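You operate a simulated robot arm through the tools that you are given. There is no shell and no other tool. Be economical: measure what you need, move in short steps, check, and stop when the job is done.

You are at the controls of a simulated robot arm. One attempt, no reset.

Task
Fetch the bearing box from the top of the steel workbench and set it in the steel pot.

The check looks at the end state, three seconds after you hand in, the way a careful person would. Anything else that was tipped, shoved, dropped, spilled or broken makes it a failure.

Robot
A 7-joint arm with a two-finger parallel gripper, fixed in place. Base frame: the origin is at the foot of the arm, x ahead of it, y to its left, z up; the work surface is at about z = 0. Units: m, rad, N and s.
With the tool pointing down near the work surface it reaches from about 0.24 to 0.62 m from the base axis. Its first joint turns from -1.152 to 1.152 rad. Payload 2.6 kg.
The TCP is the grasp point between the finger pads, 0.03 m short of the fingertips. In the tool frame z runs along the fingers and y along their closing line. Largest opening 0.094 m; finger width 0.028, thickness 0.01; the body of the gripper, 0.05 by 0.096 m, starts 0.055 m behind the TCP.
Orientation is that of the tool frame in the base frame, as a unit quaternion [w, x, y, z]. With the fingers straight down and closing along the base's y, the tool's x points along the base's -x, its y along +y and its z along -z.

Tools
- The arm moves only by the tool apply_moves. Its argument "deltas" is text: rows parted by semicolons, each of 7 numbers parted by spaces: the shift along the tool's x, y, z in units of 25 mm (1.0 is 25 mm), then the turn, a rotation vector about the tool's x, y, z in units of 8 degrees (1.0 is 8 degrees), then the gripper command, from -1 (fully open) to 1 (shut), values between in proportion. In form: tx ty tz wx wy wz fingers; .... A call has 1 to 10 rows; each row shifts and turns the commanded pose from where the row before left it, along the tool's axes as they then stand. A call with a number of a shift or a turn outside -1 to 1 is refused whole. A row lasts 0.2 s, in which the tool goes at most 0.05 m and 0.15 rad; a call with a longer step from one row to the next is refused whole, and so is a gripper value outside its range. A pose out of reach is approached as far as the arm can. The call stops where the force on the tool passes 40 N (or 10 N more than at its start, if that is more) or the arm is blocked; 0.2 s more then pass. The fingers move at their own pace (about 0.072 m/s each) and stop on an object; they squeeze with about 45 N. The grip force told is the motor's: it shows also when the fingers shut on nothing. Time passes only in rows, and 0.2 s behind the last, so rows that do not move let the fingers close. The reply holds the time, the measured pose of the TCP, the force on the tool along the base axes, the opening and the grip force, in the units named above and with some noise.
- Cameras (640 x 400 px; columns grow to the right, rows downward): "scene" is fixed at [0.023, 0.4262, 0.5578]; the picture's right is [-0.87, -0.50, 0.00], its down [-0.31, 0.55, -0.78] and it looks along [0.39, -0.68, -0.63] (base axes); focal length 310 px, centre (320, 200). "wrist" rides on the gripper at [-0.037, 0, -0.058] in the tool frame; the picture's right is [0.00, -1.00, 0.00], its down [0.97, 0.00, -0.24] and it looks along [0.24, 0.00, 0.97] (tool axes); focal length 218 px, centre (320, 200). There is no depth. A picture from a camera that has moved, and an enlarged one, comes with that camera's place and axes in the base frame and with its lens.
- get_image(camera): a new picture of that camera. It takes no simulated time.
- close_up(camera, box): a new picture of the part [left, top, right, bottom] of that camera's present view, enlarged. It takes no simulated time.
- sign_off(): hands the job in; it is judged then, once.

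Go step by step. Nothing tells you positions but the pictures and the camera data: compare them with the known pose of the tool, close in by small moves and look again before you grip or let go. The budget is 90 turns and 36 pictures, counting those below and the enlarged ones. Unless the task says otherwise, let go and move clear before handing in, and close with one line.

The tools are called after "Request:" as name(argument=value, ...) on one line, values as JSON. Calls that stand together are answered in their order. apply_moves: Moves the arm, as the interface text tells. Its arguments: {"type":"object","properties":{"deltas":{"type":"string"}},"required":["deltas"]} The other tools are called the same way: get_image (camera) takes a picture; close_up (camera, box) takes an enlarged picture of a part of a camera's view; sign_off () hands the job in.

At the start:

```text
time_s: 0.0
ee_pos: [0.2182, -0.2634, 0.2632]
tcp_rot: [0.001, 0.0, 1.0, 0.0]
ft_force: [0.3, 0.8, 0.1]
width: 0.0939
grip_force: 0.0
```

scene: 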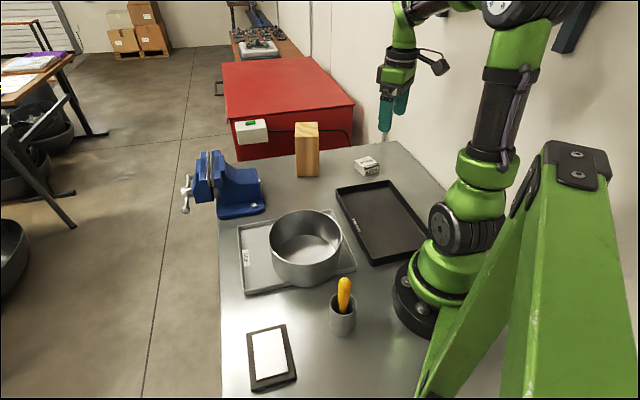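
wrist: 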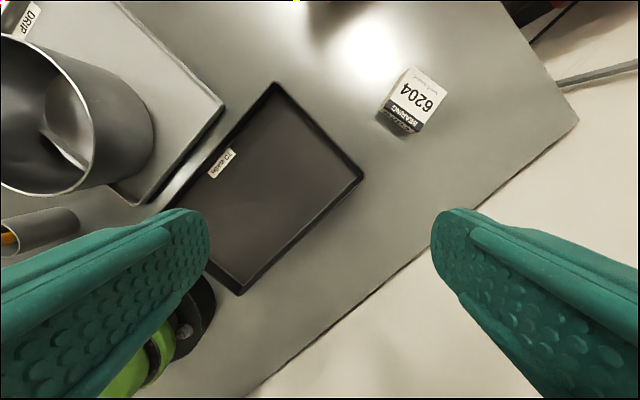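

I see the box near (0.31, -0.385) from both views and the pot near the drip tray. I'll enlarge both to measure the orientation and sizes.

Request:
close_up(camera="wrist", box=[360, 50, 480, 150])

Request:
close_up(camera="scene", box=[220, 110, 460, 310])

```text
4.00 times, centred on (420, 100) of wrist
camera zoom: at [0.2556, -0.2631, 0.3211], right [0.0, -1.0, 0.0], down [-0.97, 0.0, 0.24], along [-0.24, 0.0, -0.97], focal length 873 px, centre (-80, 600)
```

zoom: 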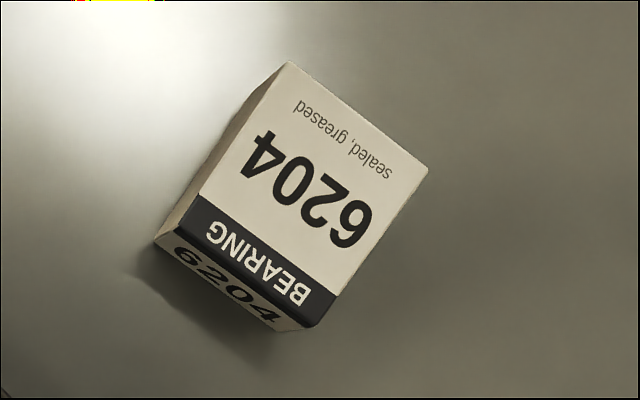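

```text
2.00 times, centred on (340, 210) of scene
camera zoom: at [0.023, 0.4262, 0.5578], right [-0.87, -0.5, 0.0], down [-0.31, 0.55, -0.78], along [0.39, -0.68, -0.63], focal length 621 px, centre (280, 180)
```

zoom: 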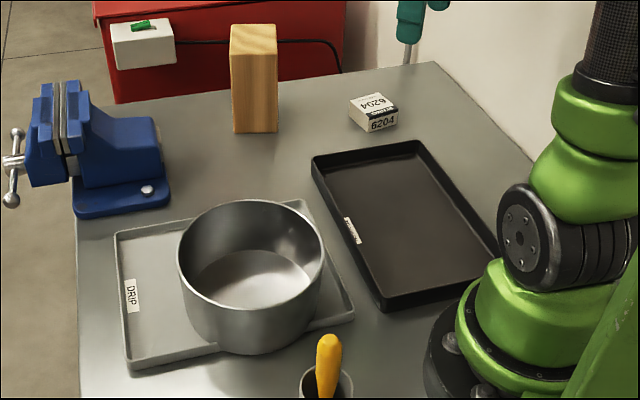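

The box is about 55 mm square and 25 mm high, centred near (0.312, -0.383), with its sides turned about 32° from the fingers. The pot rim is about 0.085 m high, centred near (0.285, 0.032). I'll move over the box and turn to line up.

Request:
apply_moves(deltas="-0.75 -0.957 0 0 0 0 -1; -0.75 -0.957 0 0 0 0 -1; -0.75 -0.957 0 0 0 0 -1; -0.75 -0.957 0 0 0 0 -1; -0.75 -0.957 0 0 0 0 -1; 0 0 0 0 0 1 -1; 0 0 0 0 0 1 -1; 0 0 0 0 0 1 -1; 0 0 0 0 0 1 -1; 0 0 0 0 0 0 -1")

Request:
apply_moves(deltas="0 0 1 0 0 0 -1; 0 0 1 0 0 0 -1; 0 0 1 0 0 0 -1; 0 0 1 0 0 0 -1; 0 0 1 0 0 0 -1; 0 0 0 0 0 0 -1")

Request:
get_image(camera="wrist")

```text
time_s: 2.2
ee_pos: [0.3117, -0.382, 0.2623]
tcp_rot: [0.0, 0.276, 0.961, 0.0]
ft_force: [0.4, -0.3, -0.3]
width: 0.0941
grip_force: 0.0
```

```text
time_s: 3.6
ee_pos: [0.3109, -0.381, 0.1383]
tcp_rot: [0.0, 0.276, 0.961, 0.0]
ft_force: [-0.7, 0.1, 0.8]
width: 0.0942
grip_force: 0.0
```

```text
31 pictures are left
camera wrist: at [0.3421, -0.4, 0.1958], right [-0.53, -0.85, 0.0], down [-0.82, 0.51, 0.24], along [-0.2, 0.13, -0.97], focal length 218 px, centre (320, 200)
```

wrist: 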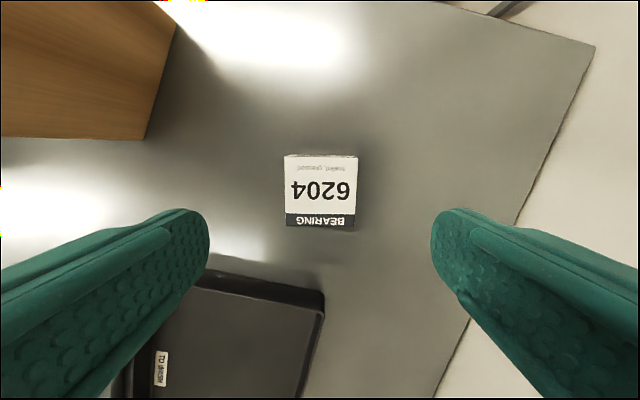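

The box is centred and square between the fingers. I'll descend to just above the bench.

Request:
apply_moves(deltas="-0.04 0 0.8 0 0 0 -1; -0.04 0 0.8 0 0 0 -1; 0 0 0.8 0 0 0 -1; 0 0 0.8 0 0 0 -1; 0 0 0.8 0 0 0 -1; 0 0 0 0 0 0 -1")

Request:
get_image(camera="wrist")

```text
time_s: 5.0
ee_pos: [0.3129, -0.3864, 0.038]
tcp_rot: [0.0, 0.275, 0.961, 0.001]
ft_force: [0.9, -0.3, -0.1]
width: 0.0942
grip_force: 0.0
```

```text
30 pictures are left
camera wrist: at [0.3442, -0.4049, 0.0961], right [-0.53, -0.85, 0.0], down [-0.82, 0.51, 0.24], along [-0.2, 0.13, -0.97], focal length 218 px, centre (320, 200)
```

wrist: 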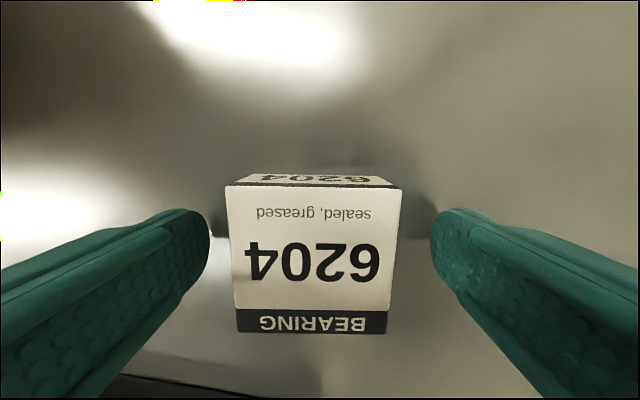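

The box is about 2–3 mm off in both directions. I'll trim that, lower a few mm, and close.

Request:
apply_moves(deltas="0.11 0.08 0.14 0 0 0 -1; 0 0 0 0 0 0 -1; 0 0 0 0 0 0 1; 0 0 0 0 0 0 1; 0 0 0 0 0 0 1; 0 0 0 0 0 0 1")

```text
time_s: 6.4
ee_pos: [0.3111, -0.3831, 0.035]
tcp_rot: [0.0, 0.276, 0.961, 0.0]
ft_force: [-0.3, -1.3, -0.1]
width: 0.0552
grip_force: 44.5
```

The box is gripped at 55 mm. I'll lift it straight up.

Request:
apply_moves(deltas="0 0 -0.4 0 0 0 1; 0 0 -0.8 0 0 0 1; 0 0 -1 0 0 0 1; 0 0 -1 0 0 0 1; 0 0 -1 0 0 0 1; 0 0 -1 0 0 0 1; 0 0 -1 0 0 0 1; 0 0 -1 0 0 0 1; 0 0 -0.8 0 0 0 1; 0 0 0 0 0 0 1")

Request:
get_image(camera="scene")

```text
time_s: 8.6
ee_pos: [0.3115, -0.3807, 0.2354]
tcp_rot: [0.001, 0.275, 0.961, 0.0]
ft_force: [-0.5, 0.1, -1.1]
width: 0.055
grip_force: 44.7
```

```text
29 pictures are left
```

scene: 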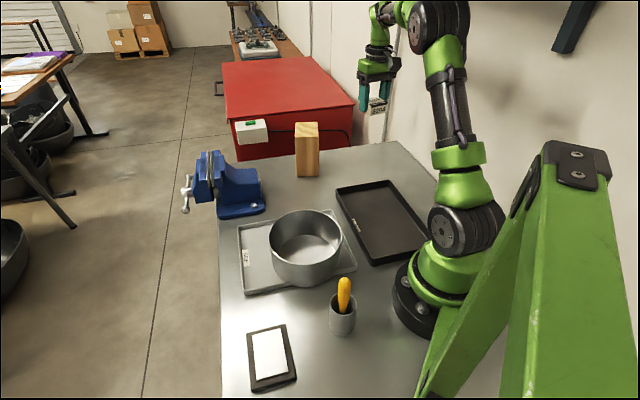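

Lifted cleanly. Next I turn back square and carry the box across toward the pot, stopping short to look.

Request:
apply_moves(deltas="0 0 0 0 0 -1 1; 0 0 0 0 0 -1 1; 0 0 0 0 0 -1 1; 0 0 0 0 0 -1 1; 0.06 1 0 0 0 0 1; 0.06 1 0 0 0 0 1; 0.06 1 0 0 0 0 1; 0.06 1 0 0 0 0 1; 0.06 1 0 0 0 0 1; 0.06 1 0 0 0 0 1")

Request:
apply_moves(deltas="0.06 1 0 0 0 0 1; 0.06 1 0 0 0 0 1; 0.06 1 0 0 0 0 1; 0.06 1 0 0 0 0 1; 0.06 1 0 0 0 0 1; 0.06 1 0 0 0 0 1; 0 0 0 0 0 0 1")

Request:
get_image(camera="wrist")

Request:
get_image(camera="scene")

```text
time_s: 10.8
ee_pos: [0.3038, -0.2307, 0.2343]
tcp_rot: [0.0, 0.0, 1.0, -0.001]
ft_force: [-0.8, -0.8, -1.5]
width: 0.055
grip_force: 45.6
```

```text
time_s: 12.4
ee_pos: [0.2923, -0.0839, 0.2352]
tcp_rot: [0.0, 0.001, 1.0, 0.0]
ft_force: [-0.6, -0.7, -0.9]
width: 0.055
grip_force: 44.9
```

```text
28 pictures are left
camera wrist: at [0.3296, -0.0825, 0.2925], right [0.0, -1.0, 0.0], down [-0.97, 0.0, 0.24], along [-0.24, 0.0, -0.97], focal length 218 px, centre (320, 200)
```

wrist: 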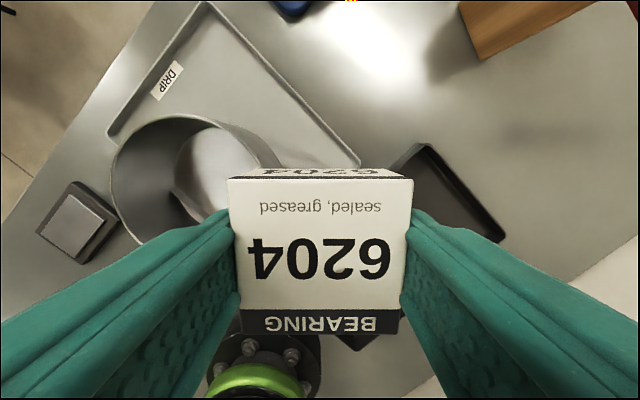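

```text
27 pictures are left
```

scene: 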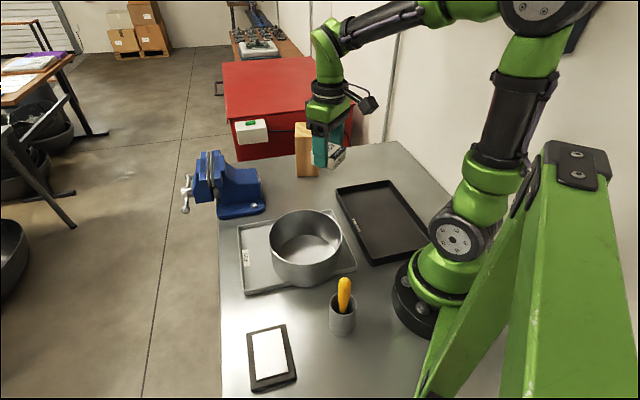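

The wrist view puts the pot centre near (0.28, 0.035), which agrees with the scene estimate. I'll move over it.

Request:
apply_moves(deltas="0.1 0.95 0 0 0 0 1; 0.1 0.95 0 0 0 0 1; 0.1 0.95 0 0 0 0 1; 0.1 0.95 0 0 0 0 1; 0 0.93 0 0 0 0 1; 0 0 0 0 0 0 1")

Request:
get_image(camera="wrist")

Request:
close_up(camera="scene", box=[200, 80, 440, 300])

```text
time_s: 13.8
ee_pos: [0.2826, 0.0369, 0.2374]
tcp_rot: [0.0, -0.001, 1.0, 0.0]
ft_force: [-0.6, 0.1, -1.7]
width: 0.0552
grip_force: 45.2
```

```text
26 pictures are left
camera wrist: at [0.3204, 0.0373, 0.2949], right [0.0, -1.0, 0.0], down [-0.97, 0.0, 0.24], along [-0.24, 0.0, -0.97], focal length 218 px, centre (320, 200)
```

wrist: 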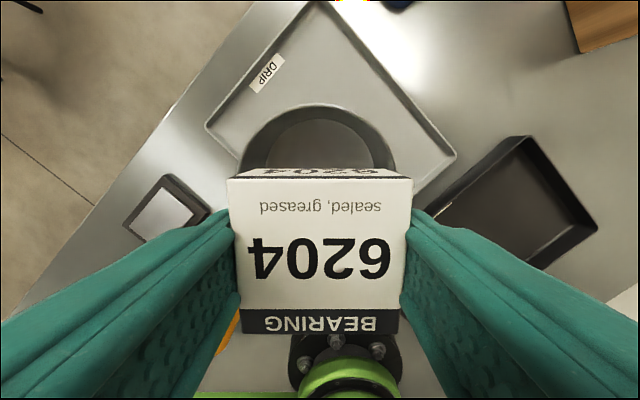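

```text
1.82 times, centred on (320, 190) of scene
camera zoom: at [0.023, 0.4262, 0.5578], right [-0.87, -0.5, 0.0], down [-0.31, 0.55, -0.78], along [0.39, -0.68, -0.63], focal length 565 px, centre (320, 218)
```

zoom: 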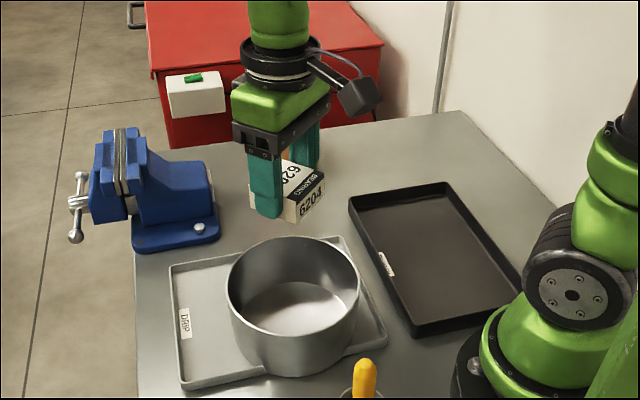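

The box is centred over the pot. I'll lower it partway into the pot and check the clearance.

Request:
apply_moves(deltas="0.1 0 0.8 0 0 0 1; 0 0 0.8 0 0 0 1; 0 0 0.8 0 0 0 1; 0 0 0.8 0 0 0 1; 0 0 0.5 0 0 0 1; 0 0 0 0 0 0 1")

Request:
get_image(camera="wrist")

Request:
close_up(camera="scene", box=[200, 120, 440, 340])

```text
time_s: 15.2
ee_pos: [0.2817, 0.0351, 0.144]
tcp_rot: [0.0, 0.0, 1.0, 0.0]
ft_force: [-0.6, -0.6, -1.3]
width: 0.0551
grip_force: 45.0
```

```text
24 pictures are left
camera wrist: at [0.3188, 0.0368, 0.2013], right [0.0, -1.0, 0.0], down [-0.97, 0.0, 0.24], along [-0.24, 0.0, -0.97], focal length 218 px, centre (320, 200)
```

wrist: 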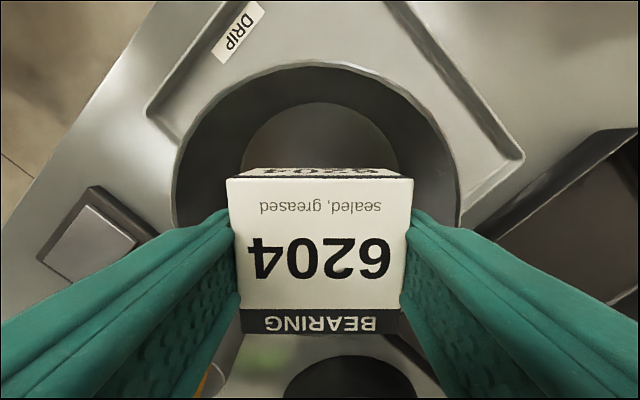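

```text
1.82 times, centred on (320, 230) of scene
camera zoom: at [0.023, 0.4262, 0.5578], right [-0.87, -0.5, 0.0], down [-0.31, 0.55, -0.78], along [0.39, -0.68, -0.63], focal length 565 px, centre (320, 146)
```

zoom: 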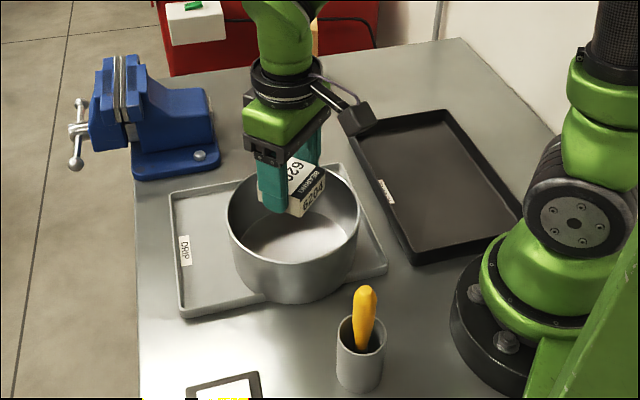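

There is clearance all round. I'll nudge 3 mm toward the centre and go down near the floor of the pot.

Request:
apply_moves(deltas="0.14 0.06 0.6 0 0 0 1; 0 0 0.6 0 0 0 1; 0 0 0.6 0 0 0 1; 0 0 0.6 0 0 0 1; 0 0 0.6 0 0 0 1; 0 0 0 0 0 0 1")

Request:
get_image(camera="wrist")

Request:
close_up(camera="scene", box=[200, 140, 440, 340])

```text
time_s: 16.6
ee_pos: [0.2787, 0.0411, 0.0673]
tcp_rot: [-0.001, 0.001, 1.0, 0.0]
ft_force: [0.1, 0.4, -1.1]
width: 0.0553
grip_force: 44.7
```

```text
22 pictures are left
camera wrist: at [0.3156, 0.0411, 0.1249], right [0.0, -1.0, 0.0], down [-0.97, 0.0, 0.24], along [-0.24, 0.0, -0.97], focal length 218 px, centre (320, 200)
```

wrist: 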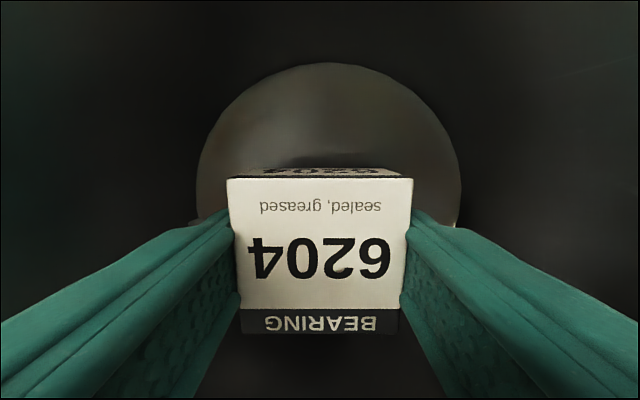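

```text
2.00 times, centred on (320, 240) of scene
camera zoom: at [0.023, 0.4262, 0.5578], right [-0.87, -0.5, 0.0], down [-0.31, 0.55, -0.78], along [0.39, -0.68, -0.63], focal length 621 px, centre (320, 120)
```

zoom: 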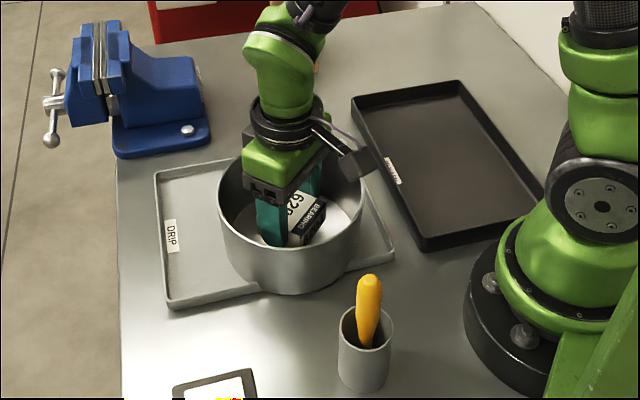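

The box hangs about 2 cm above the pot floor. I'll shift 4 mm toward the centre and creep down, watching the force.

Request:
apply_moves(deltas="0 -0.15 0.2 0 0 0 1; 0 0 0.2 0 0 0 1; 0 0 0.16 0 0 0 1; 0 0 0 0 0 0 1")

Request:
apply_moves(deltas="0 0 0.1 0 0 0 1; 0 0 0 0 0 0 1")

```text
time_s: 17.6
ee_pos: [0.2783, 0.0344, 0.0541]
tcp_rot: [0.001, 0.0, 1.0, 0.001]
ft_force: [0.0, 0.2, -1.6]
width: 0.055
grip_force: 45.1
```

```text
time_s: 18.2
ee_pos: [0.2781, 0.0363, 0.0521]
tcp_rot: [0.0, 0.0, 1.0, 0.0]
ft_force: [0.6, 0.6, -2.0]
width: 0.0555
grip_force: 44.9
```

There's no contact yet. I'll keep creeping down 2 mm at a time.

Request:
apply_moves(deltas="0 0 0.08 0 0 0 1; 0 0 0 0 0 0 1")

Request:
apply_moves(deltas="0 0 0.08 0 0 0 1; 0 0 0 0 0 0 1")

```text
time_s: 18.8
ee_pos: [0.2796, 0.0361, 0.0492]
tcp_rot: [0.0, 0.0, 1.0, 0.0]
ft_force: [0.1, 0.4, -0.6]
width: 0.0548
grip_force: 44.7
```

```text
time_s: 19.4
ee_pos: [0.2791, 0.0357, 0.047]
tcp_rot: [0.001, 0.0, 1.0, 0.0]
ft_force: [-0.2, 0.1, -0.6]
width: 0.0553
grip_force: 45.4
```

Still free, with the box bottom at about z = 0.012. I'll continue down.

Request:
apply_moves(deltas="0 0 0.08 0 0 0 1; 0 0 0 0 0 0 1")

Request:
apply_moves(deltas="0 0 0.06 0 0 0 1; 0 0 0 0 0 0 1")

```text
time_s: 20.0
ee_pos: [0.2802, 0.0354, 0.0472]
tcp_rot: [-0.001, -0.001, 1.0, 0.0]
ft_force: [-3.7, 0.6, 8.4]
width: 0.0551
grip_force: 45.1
```

```text
time_s: 20.5
ee_pos: [0.2801, 0.0368, 0.0459]
tcp_rot: [0.002, 0.001, 1.0, 0.0]
ft_force: [-4.0, 0.7, 12.7]
width: 0.0553
grip_force: 45.0
stopped in row 2: the force on the tool passed its limit (the readings are from after the stop); the commanded pose is now the measured one
```

The box is resting on the pot floor. I'll open the fingers moderately and withdraw straight up.

Request:
apply_moves(deltas="0 0 0 0 0 0 -0.6; 0 0 0 0 0 0 -0.6; 0 0 0 0 0 0 -0.6")

Request:
get_image(camera="wrist")

```text
time_s: 21.3
ee_pos: [0.2794, 0.0355, 0.0449]
tcp_rot: [0.002, 0.001, 1.0, 0.001]
ft_force: [0.3, 0.3, 0.0]
width: 0.0751
grip_force: 0.0
```

```text
20 pictures are left
camera wrist: at [0.3165, 0.036, 0.1028], right [0.0, -1.0, 0.0], down [-0.97, 0.0, 0.24], along [-0.24, 0.0, -0.97], focal length 218 px, centre (320, 200)
```

wrist: 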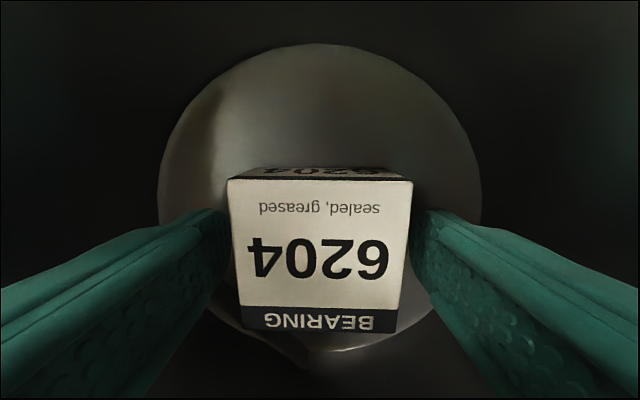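

The box is free and lying flat in the pot. I'll raise the gripper straight out.

Request:
apply_moves(deltas="0 0 -0.4 0 0 0 -0.6; 0 0 -0.8 0 0 0 -0.6; 0 0 -1 0 0 0 -0.6; 0 0 -1 0 0 0 -0.6; 0 0 -1 0 0 0 -0.6; 0 0 -1 0 0 0 -0.6; 0 0 -1 0 0 0 -0.6; 0 0 -1 0 0 0 -0.6; 0 0 0 0 0 0 -0.6")

Request:
get_image(camera="scene")

Request:
get_image(camera="wrist")

```text
time_s: 23.3
ee_pos: [0.2791, 0.0342, 0.2256]
tcp_rot: [0.001, 0.001, 1.0, 0.0]
ft_force: [0.3, -0.3, 0.3]
width: 0.0751
grip_force: 0.1
```

```text
19 pictures are left
```

scene: 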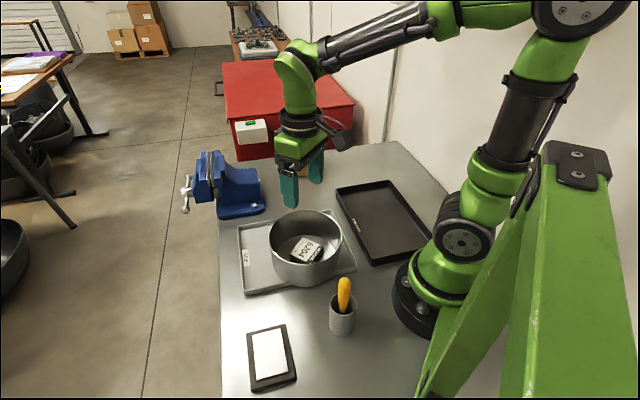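

```text
18 pictures are left
camera wrist: at [0.3169, 0.0362, 0.2835], right [0.0, -1.0, 0.0], down [-0.97, 0.0, 0.24], along [-0.24, 0.0, -0.97], focal length 218 px, centre (320, 200)
```

wrist: 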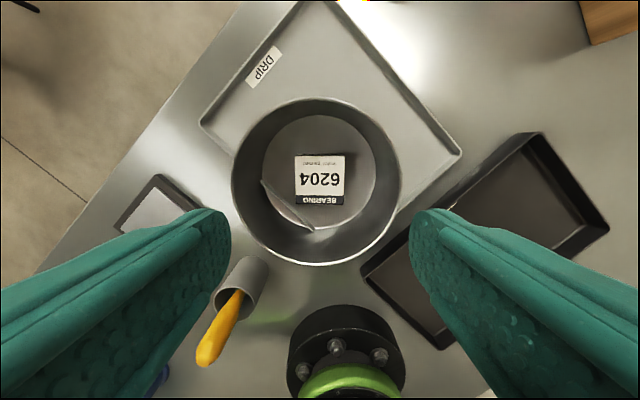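

The box sits flat in the pot and everything else looks unmoved. There is a streak beside the box that I'll check before handing in.

Request:
close_up(camera="wrist", box=[230, 90, 410, 270])

```text
2.22 times, centred on (320, 180) of wrist
camera zoom: at [0.3169, 0.0362, 0.2835], right [0.0, -1.0, 0.0], down [-0.97, 0.0, 0.24], along [-0.24, 0.0, -0.97], focal length 485 px, centre (320, 244)
```

zoom: 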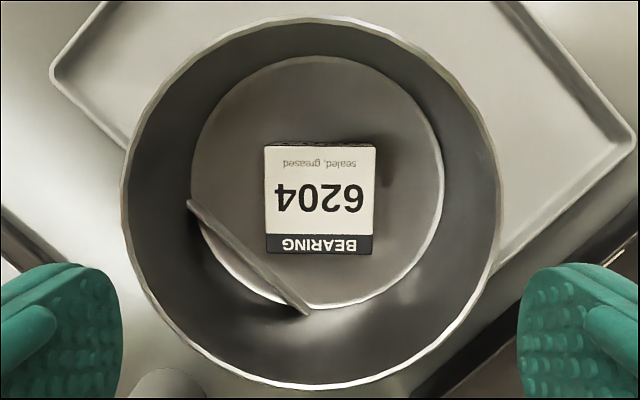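

The streak is the drip tray's edge showing through under the pot; it was already there in the first pictures. The box lies flat and clear of it, so I'm handing in.

Request:
sign_off()

```text
The job is handed in.
```

The bearing box is lying flat in the steel pot, the gripper is clear above it, and nothing else looked moved in the last pictures.
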